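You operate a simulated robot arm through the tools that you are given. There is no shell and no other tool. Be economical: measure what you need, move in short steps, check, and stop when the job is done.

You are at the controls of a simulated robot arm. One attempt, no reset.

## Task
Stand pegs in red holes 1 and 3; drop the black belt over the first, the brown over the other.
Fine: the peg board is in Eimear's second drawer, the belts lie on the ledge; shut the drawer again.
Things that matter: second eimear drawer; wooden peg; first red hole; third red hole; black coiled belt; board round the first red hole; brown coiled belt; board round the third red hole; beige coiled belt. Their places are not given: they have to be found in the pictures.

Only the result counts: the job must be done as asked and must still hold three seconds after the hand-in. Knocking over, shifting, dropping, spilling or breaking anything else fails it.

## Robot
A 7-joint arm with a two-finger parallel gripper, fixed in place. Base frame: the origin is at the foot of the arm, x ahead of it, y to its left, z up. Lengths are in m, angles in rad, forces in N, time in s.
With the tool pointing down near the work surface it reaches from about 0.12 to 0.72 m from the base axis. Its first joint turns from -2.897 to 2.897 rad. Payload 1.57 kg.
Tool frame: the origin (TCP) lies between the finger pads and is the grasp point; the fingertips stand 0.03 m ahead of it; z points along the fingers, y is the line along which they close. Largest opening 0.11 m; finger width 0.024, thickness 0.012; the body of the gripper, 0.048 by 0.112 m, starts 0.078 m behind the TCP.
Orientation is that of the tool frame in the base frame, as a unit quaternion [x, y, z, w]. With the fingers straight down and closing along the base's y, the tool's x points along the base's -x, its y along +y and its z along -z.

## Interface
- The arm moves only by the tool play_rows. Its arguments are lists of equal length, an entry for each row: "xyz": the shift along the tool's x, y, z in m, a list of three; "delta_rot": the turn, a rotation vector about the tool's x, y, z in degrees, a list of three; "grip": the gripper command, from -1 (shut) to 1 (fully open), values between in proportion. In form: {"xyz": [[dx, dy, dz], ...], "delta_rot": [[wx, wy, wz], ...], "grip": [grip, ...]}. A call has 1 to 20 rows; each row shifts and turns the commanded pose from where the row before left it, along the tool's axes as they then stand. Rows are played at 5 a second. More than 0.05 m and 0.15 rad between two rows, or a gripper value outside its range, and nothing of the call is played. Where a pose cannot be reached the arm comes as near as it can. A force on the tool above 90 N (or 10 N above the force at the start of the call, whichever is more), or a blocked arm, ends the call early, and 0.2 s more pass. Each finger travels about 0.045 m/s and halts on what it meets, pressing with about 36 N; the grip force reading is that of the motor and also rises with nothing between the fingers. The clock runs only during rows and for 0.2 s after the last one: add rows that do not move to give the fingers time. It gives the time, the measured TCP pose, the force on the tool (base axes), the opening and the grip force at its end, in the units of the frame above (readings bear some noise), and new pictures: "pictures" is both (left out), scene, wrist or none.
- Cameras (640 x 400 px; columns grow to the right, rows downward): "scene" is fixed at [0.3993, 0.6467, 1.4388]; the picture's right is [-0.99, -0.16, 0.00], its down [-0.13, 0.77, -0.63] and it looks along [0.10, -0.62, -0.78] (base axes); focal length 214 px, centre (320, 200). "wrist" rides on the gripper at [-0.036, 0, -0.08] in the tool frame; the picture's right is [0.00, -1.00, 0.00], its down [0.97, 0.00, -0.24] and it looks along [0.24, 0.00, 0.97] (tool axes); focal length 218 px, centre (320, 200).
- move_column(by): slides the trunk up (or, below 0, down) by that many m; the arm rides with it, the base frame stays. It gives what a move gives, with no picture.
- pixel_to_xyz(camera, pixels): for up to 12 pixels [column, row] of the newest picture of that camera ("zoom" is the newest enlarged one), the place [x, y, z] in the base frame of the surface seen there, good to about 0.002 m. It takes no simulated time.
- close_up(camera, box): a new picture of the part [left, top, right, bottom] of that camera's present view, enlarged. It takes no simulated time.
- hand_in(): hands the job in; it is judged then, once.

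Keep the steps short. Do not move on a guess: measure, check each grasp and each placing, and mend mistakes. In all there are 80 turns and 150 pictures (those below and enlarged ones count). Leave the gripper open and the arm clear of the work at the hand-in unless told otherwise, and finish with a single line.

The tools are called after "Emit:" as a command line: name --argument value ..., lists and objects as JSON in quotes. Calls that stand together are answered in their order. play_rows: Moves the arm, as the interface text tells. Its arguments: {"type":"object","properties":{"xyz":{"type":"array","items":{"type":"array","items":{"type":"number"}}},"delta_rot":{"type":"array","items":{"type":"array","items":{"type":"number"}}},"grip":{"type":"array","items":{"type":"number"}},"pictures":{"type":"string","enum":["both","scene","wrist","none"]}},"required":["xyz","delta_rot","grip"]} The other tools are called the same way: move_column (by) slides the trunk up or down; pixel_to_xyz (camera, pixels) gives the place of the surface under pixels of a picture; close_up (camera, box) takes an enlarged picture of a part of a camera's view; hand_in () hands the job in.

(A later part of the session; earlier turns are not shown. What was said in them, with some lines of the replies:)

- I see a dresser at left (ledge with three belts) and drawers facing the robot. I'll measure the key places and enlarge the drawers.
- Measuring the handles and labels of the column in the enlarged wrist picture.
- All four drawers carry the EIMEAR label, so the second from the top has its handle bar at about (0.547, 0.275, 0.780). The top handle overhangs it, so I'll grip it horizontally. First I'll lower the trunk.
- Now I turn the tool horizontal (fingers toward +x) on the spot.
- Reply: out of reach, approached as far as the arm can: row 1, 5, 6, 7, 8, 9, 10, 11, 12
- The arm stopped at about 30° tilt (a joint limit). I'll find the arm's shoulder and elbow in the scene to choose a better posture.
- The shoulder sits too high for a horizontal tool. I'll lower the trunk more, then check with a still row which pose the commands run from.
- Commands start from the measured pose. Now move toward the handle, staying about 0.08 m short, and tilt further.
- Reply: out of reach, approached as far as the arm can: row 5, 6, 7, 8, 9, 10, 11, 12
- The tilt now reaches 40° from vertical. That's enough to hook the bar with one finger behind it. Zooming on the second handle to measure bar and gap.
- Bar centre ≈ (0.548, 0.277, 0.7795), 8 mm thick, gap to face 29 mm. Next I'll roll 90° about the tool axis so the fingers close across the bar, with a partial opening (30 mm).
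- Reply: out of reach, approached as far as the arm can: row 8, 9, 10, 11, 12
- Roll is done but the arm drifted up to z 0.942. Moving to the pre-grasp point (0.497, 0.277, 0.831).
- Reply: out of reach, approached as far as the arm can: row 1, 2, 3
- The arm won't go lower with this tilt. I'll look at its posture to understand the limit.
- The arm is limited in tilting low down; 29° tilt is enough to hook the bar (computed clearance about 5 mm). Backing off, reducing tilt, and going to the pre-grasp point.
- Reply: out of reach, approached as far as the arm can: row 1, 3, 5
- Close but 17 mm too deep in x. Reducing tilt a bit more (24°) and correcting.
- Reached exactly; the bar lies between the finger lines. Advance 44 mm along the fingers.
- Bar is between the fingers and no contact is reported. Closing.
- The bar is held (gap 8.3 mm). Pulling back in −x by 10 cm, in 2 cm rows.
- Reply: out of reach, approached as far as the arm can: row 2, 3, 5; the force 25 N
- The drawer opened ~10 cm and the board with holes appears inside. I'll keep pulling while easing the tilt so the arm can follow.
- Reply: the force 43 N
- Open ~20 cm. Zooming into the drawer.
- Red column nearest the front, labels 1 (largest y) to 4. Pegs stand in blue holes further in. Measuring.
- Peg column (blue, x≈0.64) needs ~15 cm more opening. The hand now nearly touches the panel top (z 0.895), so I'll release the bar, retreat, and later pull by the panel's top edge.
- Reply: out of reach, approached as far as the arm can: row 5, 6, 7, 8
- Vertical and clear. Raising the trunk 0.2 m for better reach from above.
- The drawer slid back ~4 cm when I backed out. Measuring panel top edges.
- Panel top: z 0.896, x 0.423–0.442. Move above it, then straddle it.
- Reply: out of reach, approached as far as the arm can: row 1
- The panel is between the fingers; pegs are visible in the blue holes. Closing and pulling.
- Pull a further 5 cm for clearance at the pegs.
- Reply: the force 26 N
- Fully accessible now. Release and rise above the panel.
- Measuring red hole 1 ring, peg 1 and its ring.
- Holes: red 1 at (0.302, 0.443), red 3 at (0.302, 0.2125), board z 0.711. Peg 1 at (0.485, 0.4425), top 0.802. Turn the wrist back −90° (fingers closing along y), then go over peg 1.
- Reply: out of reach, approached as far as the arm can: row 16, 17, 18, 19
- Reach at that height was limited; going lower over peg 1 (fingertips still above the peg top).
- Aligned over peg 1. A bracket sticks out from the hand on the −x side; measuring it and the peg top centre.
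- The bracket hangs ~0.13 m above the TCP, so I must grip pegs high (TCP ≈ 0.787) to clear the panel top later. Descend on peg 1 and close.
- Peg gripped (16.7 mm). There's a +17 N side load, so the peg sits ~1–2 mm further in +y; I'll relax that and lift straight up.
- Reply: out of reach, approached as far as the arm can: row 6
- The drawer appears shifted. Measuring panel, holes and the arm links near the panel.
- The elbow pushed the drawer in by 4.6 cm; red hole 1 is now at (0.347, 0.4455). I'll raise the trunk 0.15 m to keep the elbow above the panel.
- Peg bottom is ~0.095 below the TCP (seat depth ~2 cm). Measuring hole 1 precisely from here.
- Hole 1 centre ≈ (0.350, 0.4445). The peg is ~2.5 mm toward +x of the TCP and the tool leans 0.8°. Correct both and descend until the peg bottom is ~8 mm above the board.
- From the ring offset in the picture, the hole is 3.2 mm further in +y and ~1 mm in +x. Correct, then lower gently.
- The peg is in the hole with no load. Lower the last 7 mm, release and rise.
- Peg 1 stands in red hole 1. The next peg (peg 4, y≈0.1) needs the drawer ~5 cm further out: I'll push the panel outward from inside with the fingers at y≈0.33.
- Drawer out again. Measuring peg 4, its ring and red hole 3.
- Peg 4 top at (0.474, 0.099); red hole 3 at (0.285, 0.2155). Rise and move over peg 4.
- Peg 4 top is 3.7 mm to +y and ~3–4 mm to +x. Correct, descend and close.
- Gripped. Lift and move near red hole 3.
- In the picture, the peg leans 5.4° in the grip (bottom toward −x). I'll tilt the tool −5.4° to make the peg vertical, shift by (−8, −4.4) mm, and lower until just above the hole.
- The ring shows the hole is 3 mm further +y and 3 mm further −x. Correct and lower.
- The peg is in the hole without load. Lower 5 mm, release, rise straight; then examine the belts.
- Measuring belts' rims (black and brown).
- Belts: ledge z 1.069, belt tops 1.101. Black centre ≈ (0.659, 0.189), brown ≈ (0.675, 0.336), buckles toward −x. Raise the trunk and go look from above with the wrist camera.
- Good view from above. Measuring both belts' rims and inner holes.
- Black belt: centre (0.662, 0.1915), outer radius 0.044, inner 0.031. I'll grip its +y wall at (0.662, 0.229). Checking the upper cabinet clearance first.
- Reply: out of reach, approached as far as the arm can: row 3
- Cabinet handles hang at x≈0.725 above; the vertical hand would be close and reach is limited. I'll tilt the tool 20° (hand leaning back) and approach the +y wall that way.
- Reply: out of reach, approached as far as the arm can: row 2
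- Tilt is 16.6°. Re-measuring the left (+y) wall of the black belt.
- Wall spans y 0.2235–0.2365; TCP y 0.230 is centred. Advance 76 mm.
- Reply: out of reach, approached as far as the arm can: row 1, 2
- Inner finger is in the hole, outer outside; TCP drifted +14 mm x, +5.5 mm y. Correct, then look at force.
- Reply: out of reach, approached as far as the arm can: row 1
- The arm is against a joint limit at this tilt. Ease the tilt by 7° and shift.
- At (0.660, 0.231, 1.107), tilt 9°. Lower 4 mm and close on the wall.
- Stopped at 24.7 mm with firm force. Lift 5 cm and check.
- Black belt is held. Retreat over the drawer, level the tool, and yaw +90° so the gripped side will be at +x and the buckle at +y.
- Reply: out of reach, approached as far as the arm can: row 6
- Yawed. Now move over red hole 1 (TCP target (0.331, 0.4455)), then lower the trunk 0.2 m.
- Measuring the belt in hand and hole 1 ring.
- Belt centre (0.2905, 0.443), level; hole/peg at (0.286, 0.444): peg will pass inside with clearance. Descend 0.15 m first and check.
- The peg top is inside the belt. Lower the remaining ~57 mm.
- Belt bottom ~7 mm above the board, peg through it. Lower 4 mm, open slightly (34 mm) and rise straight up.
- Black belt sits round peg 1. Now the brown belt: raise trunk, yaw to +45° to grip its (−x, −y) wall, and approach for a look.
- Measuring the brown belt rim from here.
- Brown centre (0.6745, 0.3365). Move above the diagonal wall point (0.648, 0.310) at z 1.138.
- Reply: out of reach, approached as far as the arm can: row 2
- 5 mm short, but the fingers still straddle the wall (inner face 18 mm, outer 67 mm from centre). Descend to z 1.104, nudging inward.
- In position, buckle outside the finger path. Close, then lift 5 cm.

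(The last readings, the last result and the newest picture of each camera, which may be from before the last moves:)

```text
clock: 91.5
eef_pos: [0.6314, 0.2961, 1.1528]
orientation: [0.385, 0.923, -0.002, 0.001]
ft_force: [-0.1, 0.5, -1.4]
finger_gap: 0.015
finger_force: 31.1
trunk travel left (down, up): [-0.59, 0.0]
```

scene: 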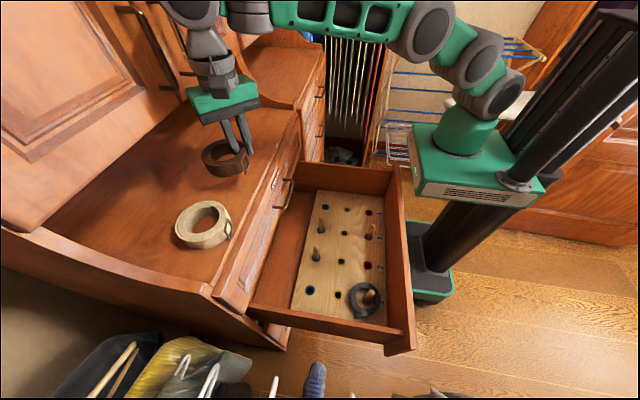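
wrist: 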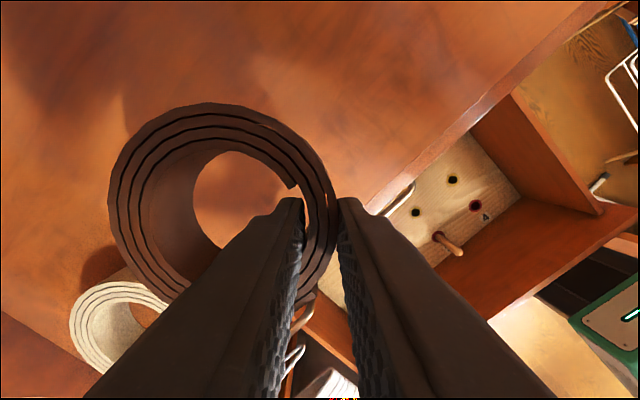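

Brown belt held (15 mm wall). Back off over the drawer and yaw negative to bring the gripped side toward +x.

Emit:
play_rows --xyz '[[0.0226, -0.034, 0], [0.0226, -0.034, 0], [0.0226, -0.034, 0], [0.0226, -0.034, 0], [0.0226, -0.034, 0], [0, 0, 0], [0, 0, 0], [0, 0, 0], [0, 0, 0], [0, 0, 0], [0, 0, 0], [0, 0, 0], [0, 0, 0], [0, 0, 0], [0, 0, 0], [0, 0, 0], [0, 0, 0], [0, 0, 0], [0, 0, 0], [0, 0, 0]]' --delta_rot '[[0, 0, 0], [0, 0, 0], [0, 0, 0], [0, 0, 0], [0, 0, 0], [0, 0, -7.5], [0, 0, -7.5], [0, 0, -7.5], [0, 0, -7.5], [0, 0, -7.5], [0, 0, -7.5], [0, 0, -7.5], [0, 0, -7.5], [0, 0, -7.5], [0, 0, -7.5], [0, 0, -7.5], [0, 0, -7.5], [0, 0, -7.5], [0, 0, -7.5], [0, 0, -7.5]]' --grip '[-1, -1, -1, -1, -1, -1, -1, -1, -1, -1, -1, -1, -1, -1, -1, -1, -1, -1, -1, -1]'

```text
clock: 95.7
eef_pos: [0.4306, 0.2565, 1.1524]
orientation: [-0.554, 0.833, -0.002, 0.0]
ft_force: [-0.3, 0.0, -2.3]
finger_gap: 0.015
finger_force: 31.2
trunk travel left (down, up): [-0.59, 0.0]
```

scene: 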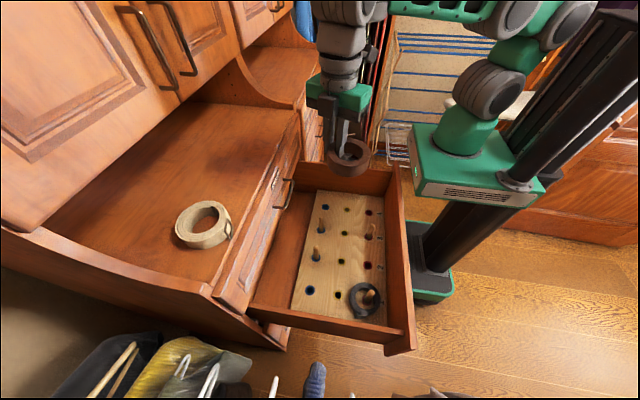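
wrist: 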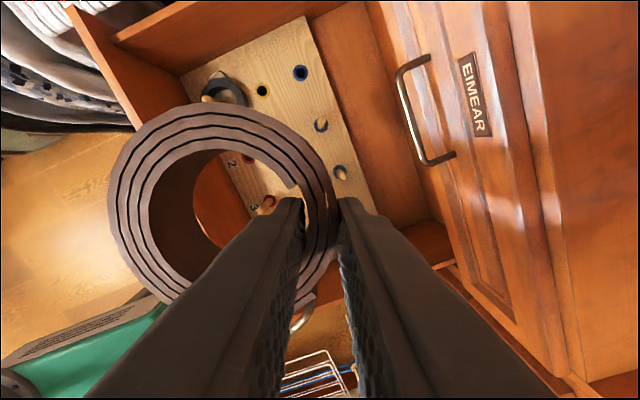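

Yaw reached −67°. Finish to −90°, move over red hole 3, then lower the trunk.

Emit:
play_rows --xyz '[[0, 0, 0], [0, 0, 0], [0, 0, 0], [0.0137, 0.0333, 0], [0.0137, 0.0333, 0], [0.0137, 0.0333, 0], [0, 0, 0]]' --delta_rot '[[0, 0, -7.5], [0, 0, -7.5], [0, 0, -7.5], [0, 0, 0], [0, 0, 0], [0, 0, 0], [0, 0, 0]]' --grip '[-1, -1, -1, -1, -1, -1, -1]' --pictures "none"

Emit:
move_column --by -0.2

Emit:
play_rows --xyz '[[0, 0, 0]]' --delta_rot '[[0, 0, 0]]' --grip '[-1]'

```text
clock: 97.3
eef_pos: [0.3303, 0.215, 1.1572]
orientation: [-0.706, 0.708, -0.001, -0.002]
ft_force: [-0.5, 0.3, -2.1]
finger_gap: 0.0149
finger_force: 30.9
out of reach, approached as far as the arm can: row 6
trunk travel left (down, up): [-0.59, 0.0]
```

```text
clock: 99.5
eef_pos: [0.3308, 0.2148, 0.9575]
orientation: [-0.706, 0.709, -0.002, -0.002]
ft_force: [0.7, -0.4, -1.4]
finger_gap: 0.0151
finger_force: 30.5
trunk travel left (down, up): [-0.39, 0.2]
```

```text
clock: 99.8
eef_pos: [0.3307, 0.2153, 0.9576]
orientation: [-0.706, 0.708, -0.001, -0.003]
ft_force: [-0.1, 0.3, -1.9]
finger_gap: 0.0147
finger_force: 30.5
trunk travel left (down, up): [-0.39, 0.2]
```

scene: 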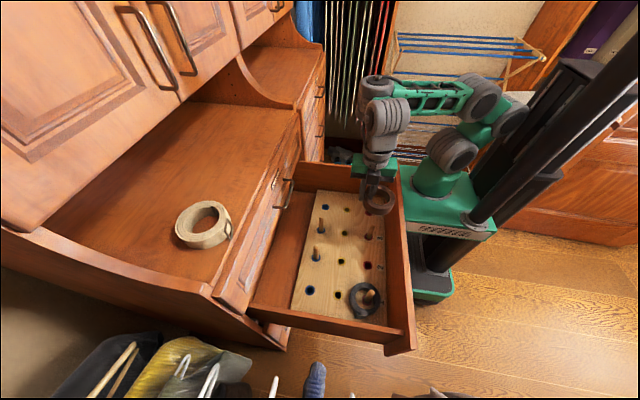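
wrist: 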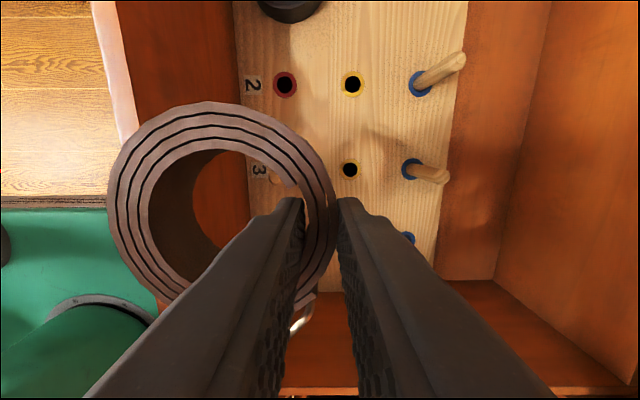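

Measuring belt position, yellow 3 ring (for hole 3), and the peg 3.

Emit:
pixel_to_xyz --camera "wrist" --pixels '[[111, 200], [333, 200], [215, 105], [150, 200], [302, 200], [344, 169], [360, 169], [350, 160], [350, 178], [285, 95], [285, 72], [275, 175]]'

Emit:
close_up --camera "scene" --box '[330, 160, 420, 260]'

```text
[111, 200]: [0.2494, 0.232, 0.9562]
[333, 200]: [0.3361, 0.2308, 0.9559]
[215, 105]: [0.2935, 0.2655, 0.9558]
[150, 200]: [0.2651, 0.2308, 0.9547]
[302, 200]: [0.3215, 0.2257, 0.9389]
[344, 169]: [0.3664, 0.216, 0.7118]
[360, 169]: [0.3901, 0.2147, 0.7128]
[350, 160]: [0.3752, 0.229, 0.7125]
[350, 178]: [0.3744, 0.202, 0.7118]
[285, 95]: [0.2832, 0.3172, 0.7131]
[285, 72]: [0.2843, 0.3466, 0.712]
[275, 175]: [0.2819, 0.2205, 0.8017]
```

```text
4.00 times, centred on (375, 210) of scene
```

zoom: 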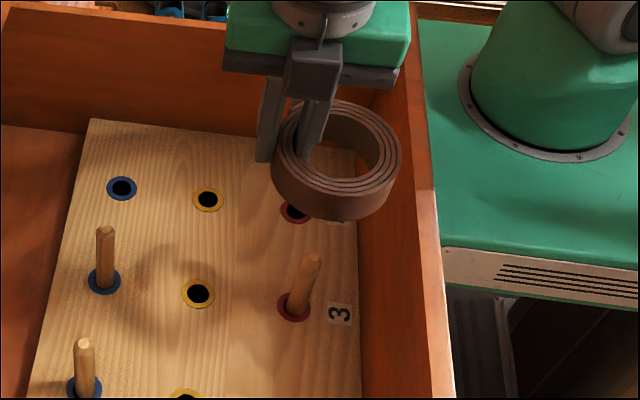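

Emit:
pixel_to_xyz --camera "zoom" --pixels '[[312, 256], [308, 258], [316, 258], [303, 285], [296, 320], [279, 306], [313, 306], [420, 250], [400, 240], [340, 215]]'

```text
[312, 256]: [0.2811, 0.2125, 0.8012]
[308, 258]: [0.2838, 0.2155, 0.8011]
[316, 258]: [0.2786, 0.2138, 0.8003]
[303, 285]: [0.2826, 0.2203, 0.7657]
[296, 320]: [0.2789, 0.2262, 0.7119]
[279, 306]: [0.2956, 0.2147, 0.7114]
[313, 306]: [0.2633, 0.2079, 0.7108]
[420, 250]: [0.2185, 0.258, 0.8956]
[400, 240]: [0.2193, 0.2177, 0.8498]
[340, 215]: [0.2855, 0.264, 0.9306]
```

Peg top (0.281, 0.214), belt centre (0.293, 0.222). Shift (−8, −6) mm and descend 0.15 m.

Emit:
play_rows --xyz '[[0.006, 0.008, 0], [0, 0, 0.04], [0, 0, 0.04], [0, 0, 0.04], [0, 0, 0.03], [0, 0, 0]]' --delta_rot '[[0, 0, 0], [0, 0, 0], [0, 0, 0], [0, 0, 0], [0, 0, 0], [0, 0, 0]]' --grip '[-1, -1, -1, -1, -1, -1]'

```text
clock: 101.2
eef_pos: [0.3195, 0.2234, 0.9548]
orientation: [-0.705, 0.709, 0.009, -0.006]
ft_force: [-0.2, 0.0, -1.7]
finger_gap: 0.0152
finger_force: 31.5
out of reach, approached as far as the arm can: row 2, 3, 4, 5
trunk travel left (down, up): [-0.39, 0.2]
```

scene: 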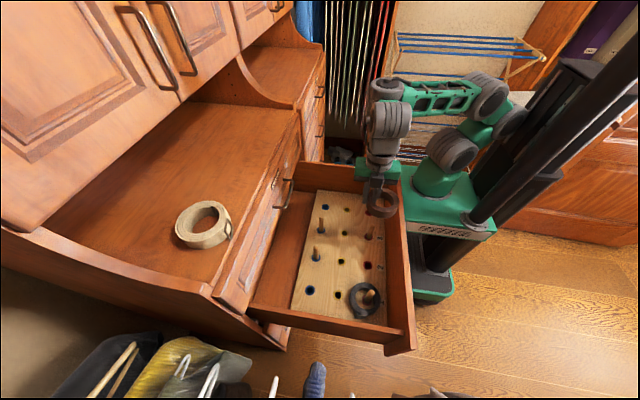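
wrist: 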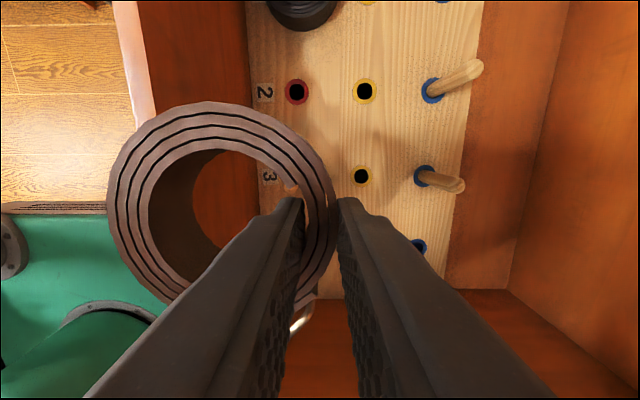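

The arm is at a joint limit for descending with this yaw. I'll relax the yaw by 15°, re-centre, and descend with the trunk instead.

Emit:
play_rows --xyz '[[0, 0, 0], [0, 0, 0], [0, 0, 0], [0.0162, -0.0069, 0], [0, 0, 0]]' --delta_rot '[[1.2, 0, 0], [0, 0, 7.5], [0, 0, 7.5], [0, 0, 0], [0, 0, 0]]' --grip '[-1, -1, -1, -1, -1]' --pictures "wrist"

```text
clock: 102.5
eef_pos: [0.3236, 0.2053, 0.9658]
orientation: [-0.605, 0.796, -0.008, 0.005]
ft_force: [0.5, -0.5, -1.4]
finger_gap: 0.015
finger_force: 30.6
out of reach, approached as far as the arm can: row 1
trunk travel left (down, up): [-0.39, 0.2]
5 turns are left
```

wrist: 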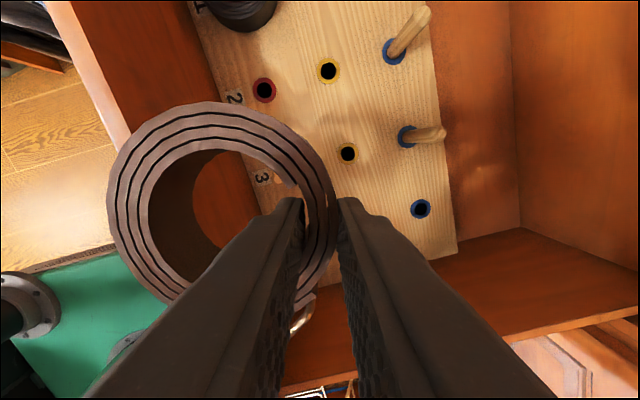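

Only 5 turns left, so I'll batch. Belt centre ≈ (0.289, 0.22) around peg (0.281, 0.214): good. Descend with the trunk to TCP ≈ 0.753, release slightly, rise with the trunk, then start yawing back for pushing the drawer.

Emit:
move_column --by -0.213

Emit:
play_rows --xyz '[[0, 0, 0], [0, 0, 0], [0, 0, 0], [0, 0, 0]]' --delta_rot '[[0, 0, 0], [0, 0, 0], [0, 0, 0], [0, 0, 0]]' --grip '[-0.45, -0.45, -0.45, -0.45]' --pictures "both"

Emit:
move_column --by 0.26

Emit:
play_rows --xyz '[[0, 0, 0], [0, 0, 0], [0, 0, 0], [0, 0, 0], [0, 0, 0], [0, 0, 0], [0, 0, 0], [0, 0, 0], [0, 0, 0], [0, 0, 0], [0, 0, 0], [0, 0, 0], [0, 0, 0], [0, 0, 0], [0, 0, 0], [0, 0, 0], [0, 0, 0], [0, 0, 0], [0, 0, 0], [0, 0, 0]]' --delta_rot '[[0, 0, 7.5], [0, 0, 7.5], [0, 0, 7.5], [0, 0, 7.5], [0, 0, 7.5], [0, 0, 7.5], [0, 0, 7.5], [0, 0, 7.5], [0, 0, 7.5], [0, 0, 7.5], [0, 0, 7.5], [0, 0, 7.5], [0, 0, 7.5], [0, 0, 7.5], [0, 0, 7.5], [0, 0, 7.5], [0, 0, 7.5], [0, 0, 7.5], [0, 0, 7.5], [0, 0, 7.5]]' --grip '[-0.45, -0.45, -0.45, -0.45, -0.45, -0.45, -0.45, -0.45, -0.45, -0.45, -0.45, -0.45, -0.45, -0.45, -0.45, -0.45, -0.45, -0.45, -0.45, -0.45]' --pictures "both"

Emit:
close_up --camera "scene" --box '[290, 160, 430, 350]'

```text
clock: 104.7
eef_pos: [0.3283, 0.2056, 0.7496]
orientation: [-0.607, 0.795, -0.005, 0.003]
ft_force: [-0.9, 0.0, -1.1]
finger_gap: 0.0149
finger_force: 30.7
trunk travel left (down, up): [-0.177, 0.413]
```

```text
clock: 105.7
eef_pos: [0.3286, 0.206, 0.7497]
orientation: [-0.607, 0.795, -0.005, 0.003]
ft_force: [-0.4, -0.9, -1.0]
finger_gap: 0.03
finger_force: 0.1
trunk travel left (down, up): [-0.177, 0.413]
```

scene: 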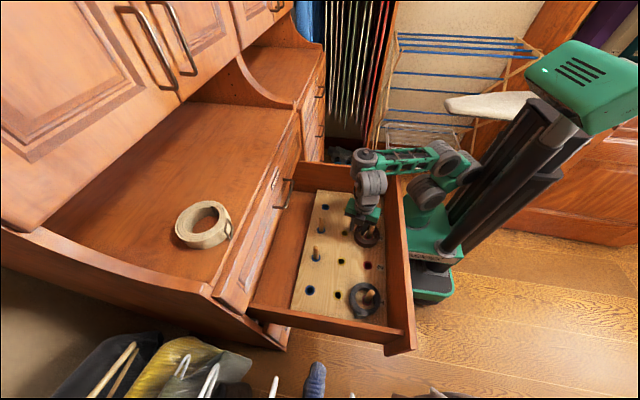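
wrist: 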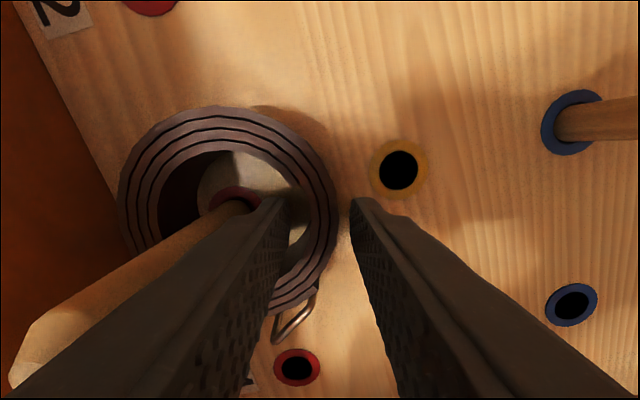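

```text
clock: 108.4
eef_pos: [0.3232, 0.2046, 1.0114]
orientation: [-0.607, 0.795, -0.008, 0.005]
ft_force: [0.8, 0.3, 0.0]
finger_gap: 0.0303
finger_force: 0.0
trunk travel left (down, up): [-0.437, 0.153]
```

```text
clock: 112.6
eef_pos: [0.3246, 0.2018, 1.0018]
orientation: [0.614, 0.789, -0.018, -0.004]
ft_force: [0.9, -0.9, -0.1]
finger_gap: 0.0304
finger_force: 0.0
trunk travel left (down, up): [-0.437, 0.153]
```

scene: 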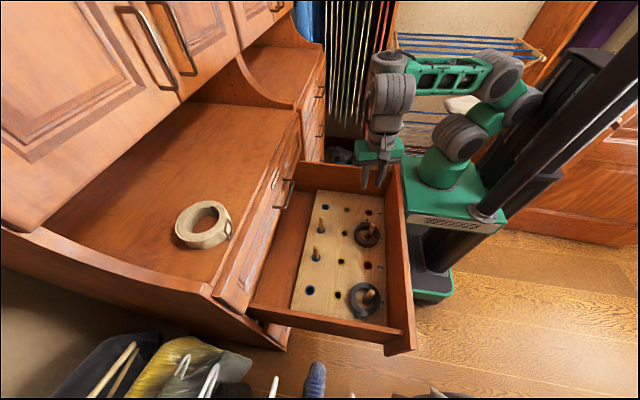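
wrist: 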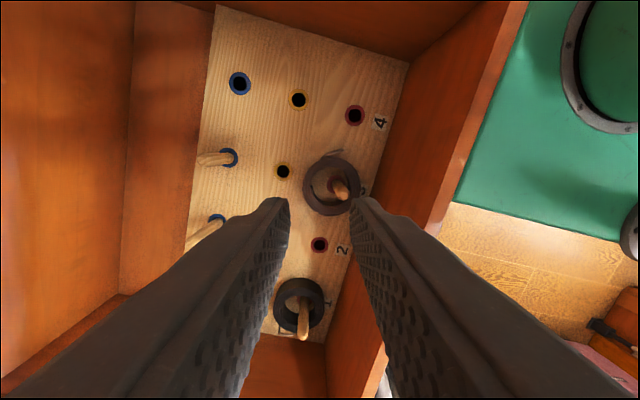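

```text
2.11 times, centred on (360, 255) of scene
4 turns are left
```

zoom: 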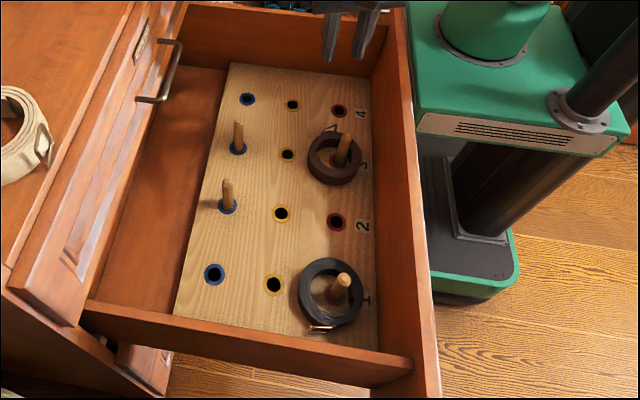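

Both belts lie round their pegs. Now yaw to +90°, open the gripper fully (leading finger will be the front-most part), and move to the front of the drawer panel at (0.105, 0.42), high up.

Emit:
play_rows --xyz '[[0, 0, 0], [0, 0, 0], [0, 0, 0], [0.0311, -0.0314, -0.003], [0.0311, -0.0314, 0], [0.0311, -0.0314, 0], [0.0311, -0.0314, 0], [0.0311, -0.0314, 0], [0.0311, -0.0314, 0], [0.0311, -0.0314, 0], [0, 0, 0]]' --delta_rot '[[0, 0, 7.1], [0, 0, 7.1], [-1.6, 1.35, 0], [0, 0, 0], [0, 0, 0], [0, 0, 0], [0, 0, 0], [0, 0, 0], [0, 0, 0], [0, 0, 0], [0, 0, 0]]' --grip '[0, 1, 1, 1, 1, 1, 1, 1, 1, 1, 1]' --pictures "both"

Emit:
pixel_to_xyz --camera "scene" --pixels '[[405, 300], [409, 300], [412, 300], [414, 340], [404, 280], [400, 250]]'

```text
clock: 113.4
eef_pos: [0.3186, 0.2023, 0.964]
orientation: [0.703, 0.708, -0.062, -0.02]
ft_force: [0.7, 0.2, -0.3]
finger_gap: 0.0993
finger_force: 0.1
out of reach, approached as far as the arm can: row 3
trunk travel left (down, up): [-0.437, 0.153]
stopped in row 4: the arm was blocked; the commanded pose is now the measured one
```

scene: 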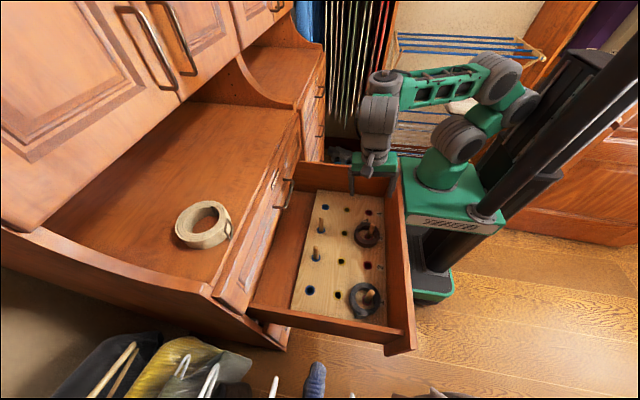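
wrist: 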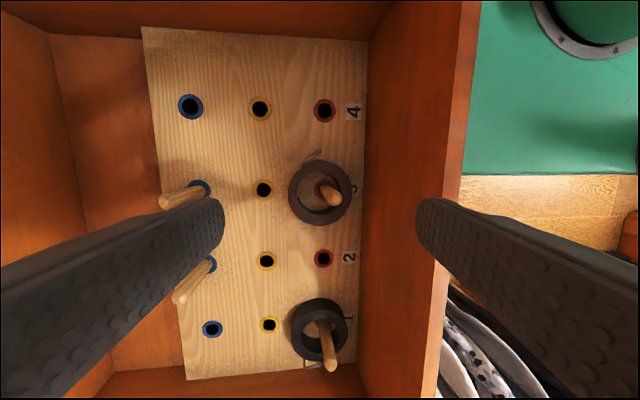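

```text
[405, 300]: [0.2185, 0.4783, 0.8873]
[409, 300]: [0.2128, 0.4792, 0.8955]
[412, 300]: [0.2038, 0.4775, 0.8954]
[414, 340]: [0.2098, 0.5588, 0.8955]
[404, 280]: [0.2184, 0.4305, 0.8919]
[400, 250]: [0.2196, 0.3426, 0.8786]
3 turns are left
```

The arm hit a limit there. Raise the trunk, move outward to a comfortable pose and level the tool, then approach above the panel edge at (0.21, 0.40) to push the drawer by its top edge.

Emit:
move_column --by 0.15

Emit:
play_rows --xyz '[[0.03, 0.03, 0], [0.03, 0.03, 0], [0.03, 0.03, 0], [0.03, 0.03, 0], [0, 0, 0], [0, 0, 0], [0, 0, 0]]' --delta_rot '[[0, 0, 0], [0, 0, 0], [0, 0, 0], [0, 0, 0], [-3.4, 1.7, 0], [-3.3, 1.7, 0], [0, 0, 0]]' --grip '[0, 0, 0, 0, 0, 0, 0]' --pictures "none"

Emit:
play_rows --xyz '[[0.0133, -0.0383, 0], [0.0133, -0.0383, 0], [0.0133, -0.0383, 0], [0.0133, -0.0383, 0], [0.0133, -0.0383, 0], [0.0133, -0.0383, 0], [0, 0, 0]]' --delta_rot '[[0, 0, 0], [0, 0, 0], [0, 0, 0], [0, 0, 0], [0, 0, 0], [0, 0, 0], [0, 0, 0]]' --grip '[0, 0, 0, 0, 0, 0, 0]' --pictures "both"

Emit:
pixel_to_xyz --camera "scene" --pixels '[[405, 300], [409, 300], [412, 300], [414, 340], [404, 280], [400, 250]]'

```text
clock: 115.2
eef_pos: [0.3191, 0.2028, 1.1208]
orientation: [0.703, 0.708, -0.057, -0.019]
ft_force: [0.1, 0.0, 0.0]
finger_gap: 0.1099
finger_force: 0.1
trunk travel left (down, up): [-0.587, 0.003]
```

```text
clock: 116.8
eef_pos: [0.4406, 0.3207, 1.1011]
orientation: [0.706, 0.708, 0.005, 0.003]
ft_force: [-0.4, -0.2, -0.3]
finger_gap: 0.0549
finger_force: 0.1
trunk travel left (down, up): [-0.587, 0.003]
```

```text
clock: 118.4
eef_pos: [0.206, 0.3986, 1.098]
orientation: [0.707, 0.707, 0.004, 0.003]
ft_force: [0.0, -0.2, 0.3]
finger_gap: 0.0551
finger_force: 0.1
trunk travel left (down, up): [-0.587, 0.003]
```

scene: 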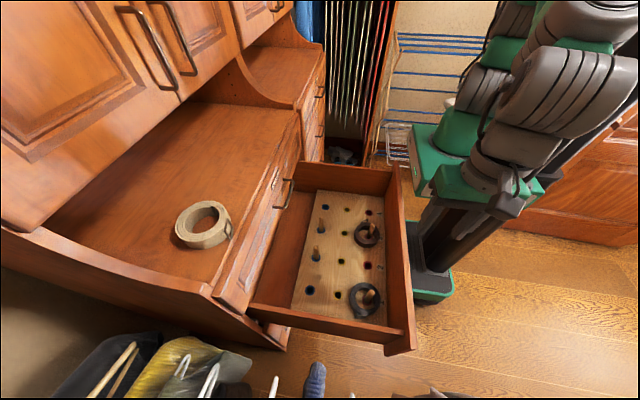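
wrist: 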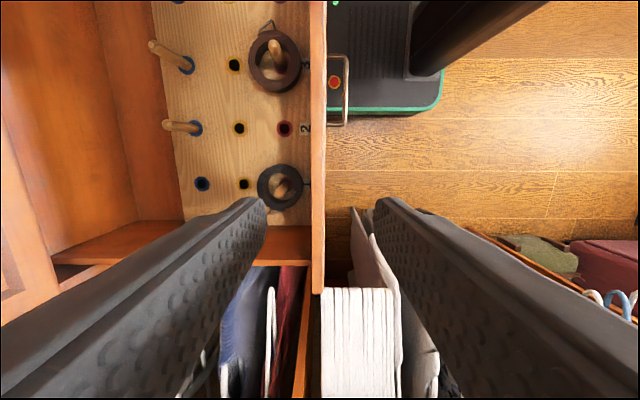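

```text
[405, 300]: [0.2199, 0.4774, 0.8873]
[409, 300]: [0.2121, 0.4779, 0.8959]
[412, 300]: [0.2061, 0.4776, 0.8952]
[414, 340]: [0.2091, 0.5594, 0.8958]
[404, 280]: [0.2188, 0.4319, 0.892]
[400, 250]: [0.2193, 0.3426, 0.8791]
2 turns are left
```

Exactly over the panel edge (0.206, 0.399). Lower with the trunk, grip the panel, push it in 30 cm at 0.1 m/s, release, re-position in front of it with the gripper fully open, and push on.

Emit:
move_column --by -0.21

Emit:
play_rows --xyz '[[0, 0, 0], [0, 0, 0], [0, 0, 0], [0, 0.01, 0], [0, 0.02, 0], [0, 0.02, 0], [0, 0.02, 0], [0, 0.02, 0], [0, 0.02, 0], [0, 0.02, 0], [0, 0.02, 0], [0, 0.02, 0], [0, 0.02, 0], [0, 0.02, 0], [0, 0.02, 0], [0, 0.02, 0], [0, 0.02, 0], [0, 0.02, 0], [0, 0.01, 0], [0, 0, 0]]' --delta_rot '[[0, 0, 0], [0, 0, 0], [0, 0, 0], [0, 0, 0], [0, 0, 0], [0, 0, 0], [0, 0, 0], [0, 0, 0], [0, 0, 0], [0, 0, 0], [0, 0, 0], [0, 0, 0], [0, 0, 0], [0, 0, 0], [0, 0, 0], [0, 0, 0], [0, 0, 0], [0, 0, 0], [0, 0, 0], [0, 0, 0]]' --grip '[-1, -1, -1, -1, -1, -1, -1, -1, -1, -1, -1, -1, -1, -1, -1, -1, -1, -1, -1, -1]' --pictures "scene"

Emit:
play_rows --xyz '[[0, 0, 0], [0, 0, 0], [0, 0, 0], [0, 0, -0.035], [0, 0, -0.035], [0, 0, -0.035], [0, -0.034, 0], [0, -0.034, 0], [0, -0.034, 0], [0, 0, 0]]' --delta_rot '[[0, 0, 0], [0, 0, 0], [0, 0, 0], [0, 0, 0], [0, 0, 0], [0, 0, 0], [0, 0, 0], [0, 0, 0], [0, 0, 0], [0, 0, 0]]' --grip '[0, 0, 0, 0, 0, 0, 0.5, 1, 1, 1]' --pictures "none"

Emit:
play_rows --xyz '[[0, 0, 0.04], [0, 0, 0.04], [0, 0, 0.04], [0, 0, 0.04], [0, 0, 0]]' --delta_rot '[[0, 0, 0], [0, 0, 0], [0, 0, 0], [0, 0, 0], [0, 0, 0]]' --grip '[1, 1, 1, 1, 1]' --pictures "none"

Emit:
play_rows --xyz '[[0, 0.02, 0], [0, 0.02, 0], [0, 0.02, 0], [0, 0.02, 0], [0, 0.02, 0], [0, 0, 0]]' --delta_rot '[[0, 0, 0], [0, 0, 0], [0, 0, 0], [0, 0, 0], [0, 0, 0], [0, 0, 0]]' --grip '[1, 1, 1, 1, 1, 1]' --pictures "both"

Emit:
pixel_to_xyz --camera "scene" --pixels '[[285, 335], [290, 310], [280, 340], [262, 330], [300, 260], [270, 290], [295, 290], [285, 300], [300, 240], [275, 320]]'

Emit:
pixel_to_xyz --camera "wrist" --pixels '[[260, 60], [220, 60], [240, 60], [280, 60], [200, 60], [160, 60], [230, 100], [250, 120], [210, 120], [180, 120]]'

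Emit:
close_up --camera "scene" --box '[200, 150, 380, 350]'

```text
clock: 120.6
eef_pos: [0.2061, 0.4003, 0.8868]
orientation: [0.706, 0.708, 0.006, 0.002]
ft_force: [0.3, 0.5, 0.7]
finger_gap: 0.055
finger_force: 0.1
trunk travel left (down, up): [-0.377, 0.213]
```

```text
clock: 124.8
eef_pos: [0.5071, 0.3993, 0.8891]
orientation: [0.707, 0.707, 0.004, 0.0]
ft_force: [1.0, -12.1, -23.6]
finger_gap: 0.0182
finger_force: 33.3
trunk travel left (down, up): [-0.377, 0.213]
```

scene: 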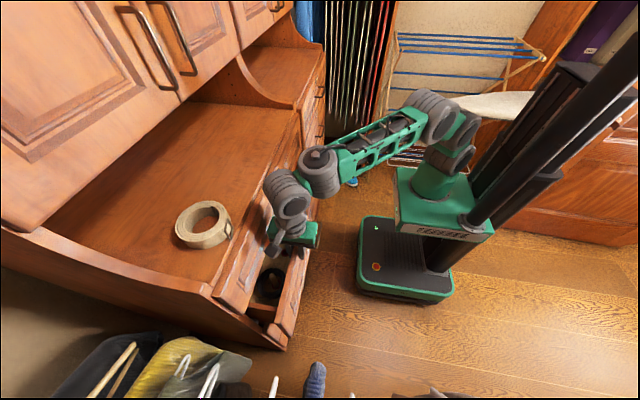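

```text
clock: 127.0
eef_pos: [0.4027, 0.3992, 0.9903]
orientation: [0.706, 0.708, 0.006, 0.002]
ft_force: [-1.3, -0.5, 0.1]
finger_gap: 0.1101
finger_force: 0.0
out of reach, approached as far as the arm can: row 6
trunk travel left (down, up): [-0.377, 0.213]
```

```text
clock: 128.2
eef_pos: [0.4068, 0.4007, 0.8279]
orientation: [0.706, 0.708, 0.005, 0.001]
ft_force: [0.7, -0.5, 0.8]
finger_gap: 0.1098
finger_force: 0.0
trunk travel left (down, up): [-0.377, 0.213]
```

```text
clock: 129.6
eef_pos: [0.5079, 0.4015, 0.8314]
orientation: [0.706, 0.708, 0.005, 0.002]
ft_force: [0.1, 0.5, -0.2]
finger_gap: 0.1098
finger_force: 0.0
trunk travel left (down, up): [-0.377, 0.213]
```

scene: 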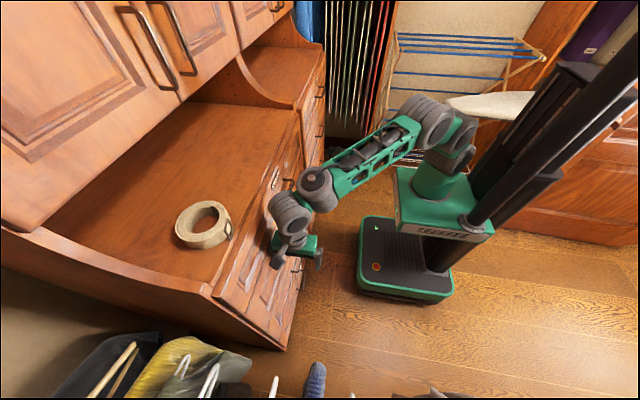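
wrist: 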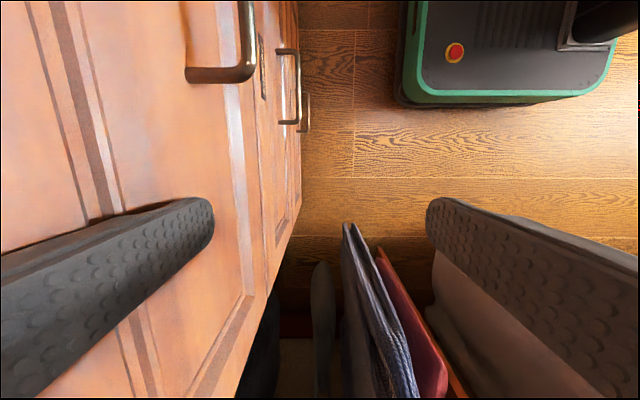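

```text
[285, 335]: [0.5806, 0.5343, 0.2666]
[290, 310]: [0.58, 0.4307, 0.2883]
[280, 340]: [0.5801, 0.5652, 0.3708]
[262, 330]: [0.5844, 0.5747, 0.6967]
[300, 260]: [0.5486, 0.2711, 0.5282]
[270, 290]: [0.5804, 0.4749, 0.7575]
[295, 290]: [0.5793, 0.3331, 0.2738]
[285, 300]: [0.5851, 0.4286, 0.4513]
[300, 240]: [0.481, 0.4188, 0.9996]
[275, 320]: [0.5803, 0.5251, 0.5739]
```

```text
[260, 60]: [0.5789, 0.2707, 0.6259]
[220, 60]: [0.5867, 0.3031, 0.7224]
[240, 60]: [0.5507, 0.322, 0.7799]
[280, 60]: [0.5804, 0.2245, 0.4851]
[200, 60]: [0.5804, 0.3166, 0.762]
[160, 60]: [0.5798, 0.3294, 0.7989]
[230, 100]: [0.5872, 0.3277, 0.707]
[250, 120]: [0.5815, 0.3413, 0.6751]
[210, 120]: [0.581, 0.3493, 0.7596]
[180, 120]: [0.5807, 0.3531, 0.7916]
```

```text
2.00 times, centred on (290, 250) of scene
1 turns are left
```

zoom: 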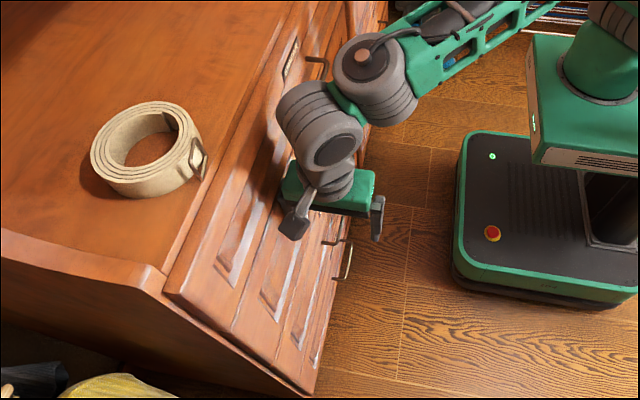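

The second drawer's face is back at x ≈ 0.5805, its closed position (0.581 at the start). I'll back the open gripper away from the dresser and hand in.

Emit:
play_rows --xyz '[[0, -0.03, 0], [0, -0.035, 0], [0, -0.035, 0], [0, 0, 0], [0, 0, 0], [0, 0, 0]]' --delta_rot '[[0, 0, 0], [0, 0, 0], [0, 0, 0], [0, 0, 0], [0, 0, 0], [0, 0, 0]]' --grip '[1, 1, 1, 1, 1, 1]' --pictures "none"

Emit:
hand_in

```text
clock: 131.0
eef_pos: [0.4038, 0.3981, 0.8285]
orientation: [0.706, 0.708, 0.006, 0.003]
ft_force: [-0.2, -0.1, -0.2]
finger_gap: 0.11
finger_force: 0.1
trunk travel left (down, up): [-0.377, 0.213]
```

```text
The job is handed in.
```

Pegs stand in red holes 1 and 3, the black belt is over the first and the brown over the third, Eimear's second drawer is shut, and the job is handed in; I last saw the belts and pegs in place before closing the drawer, not after.
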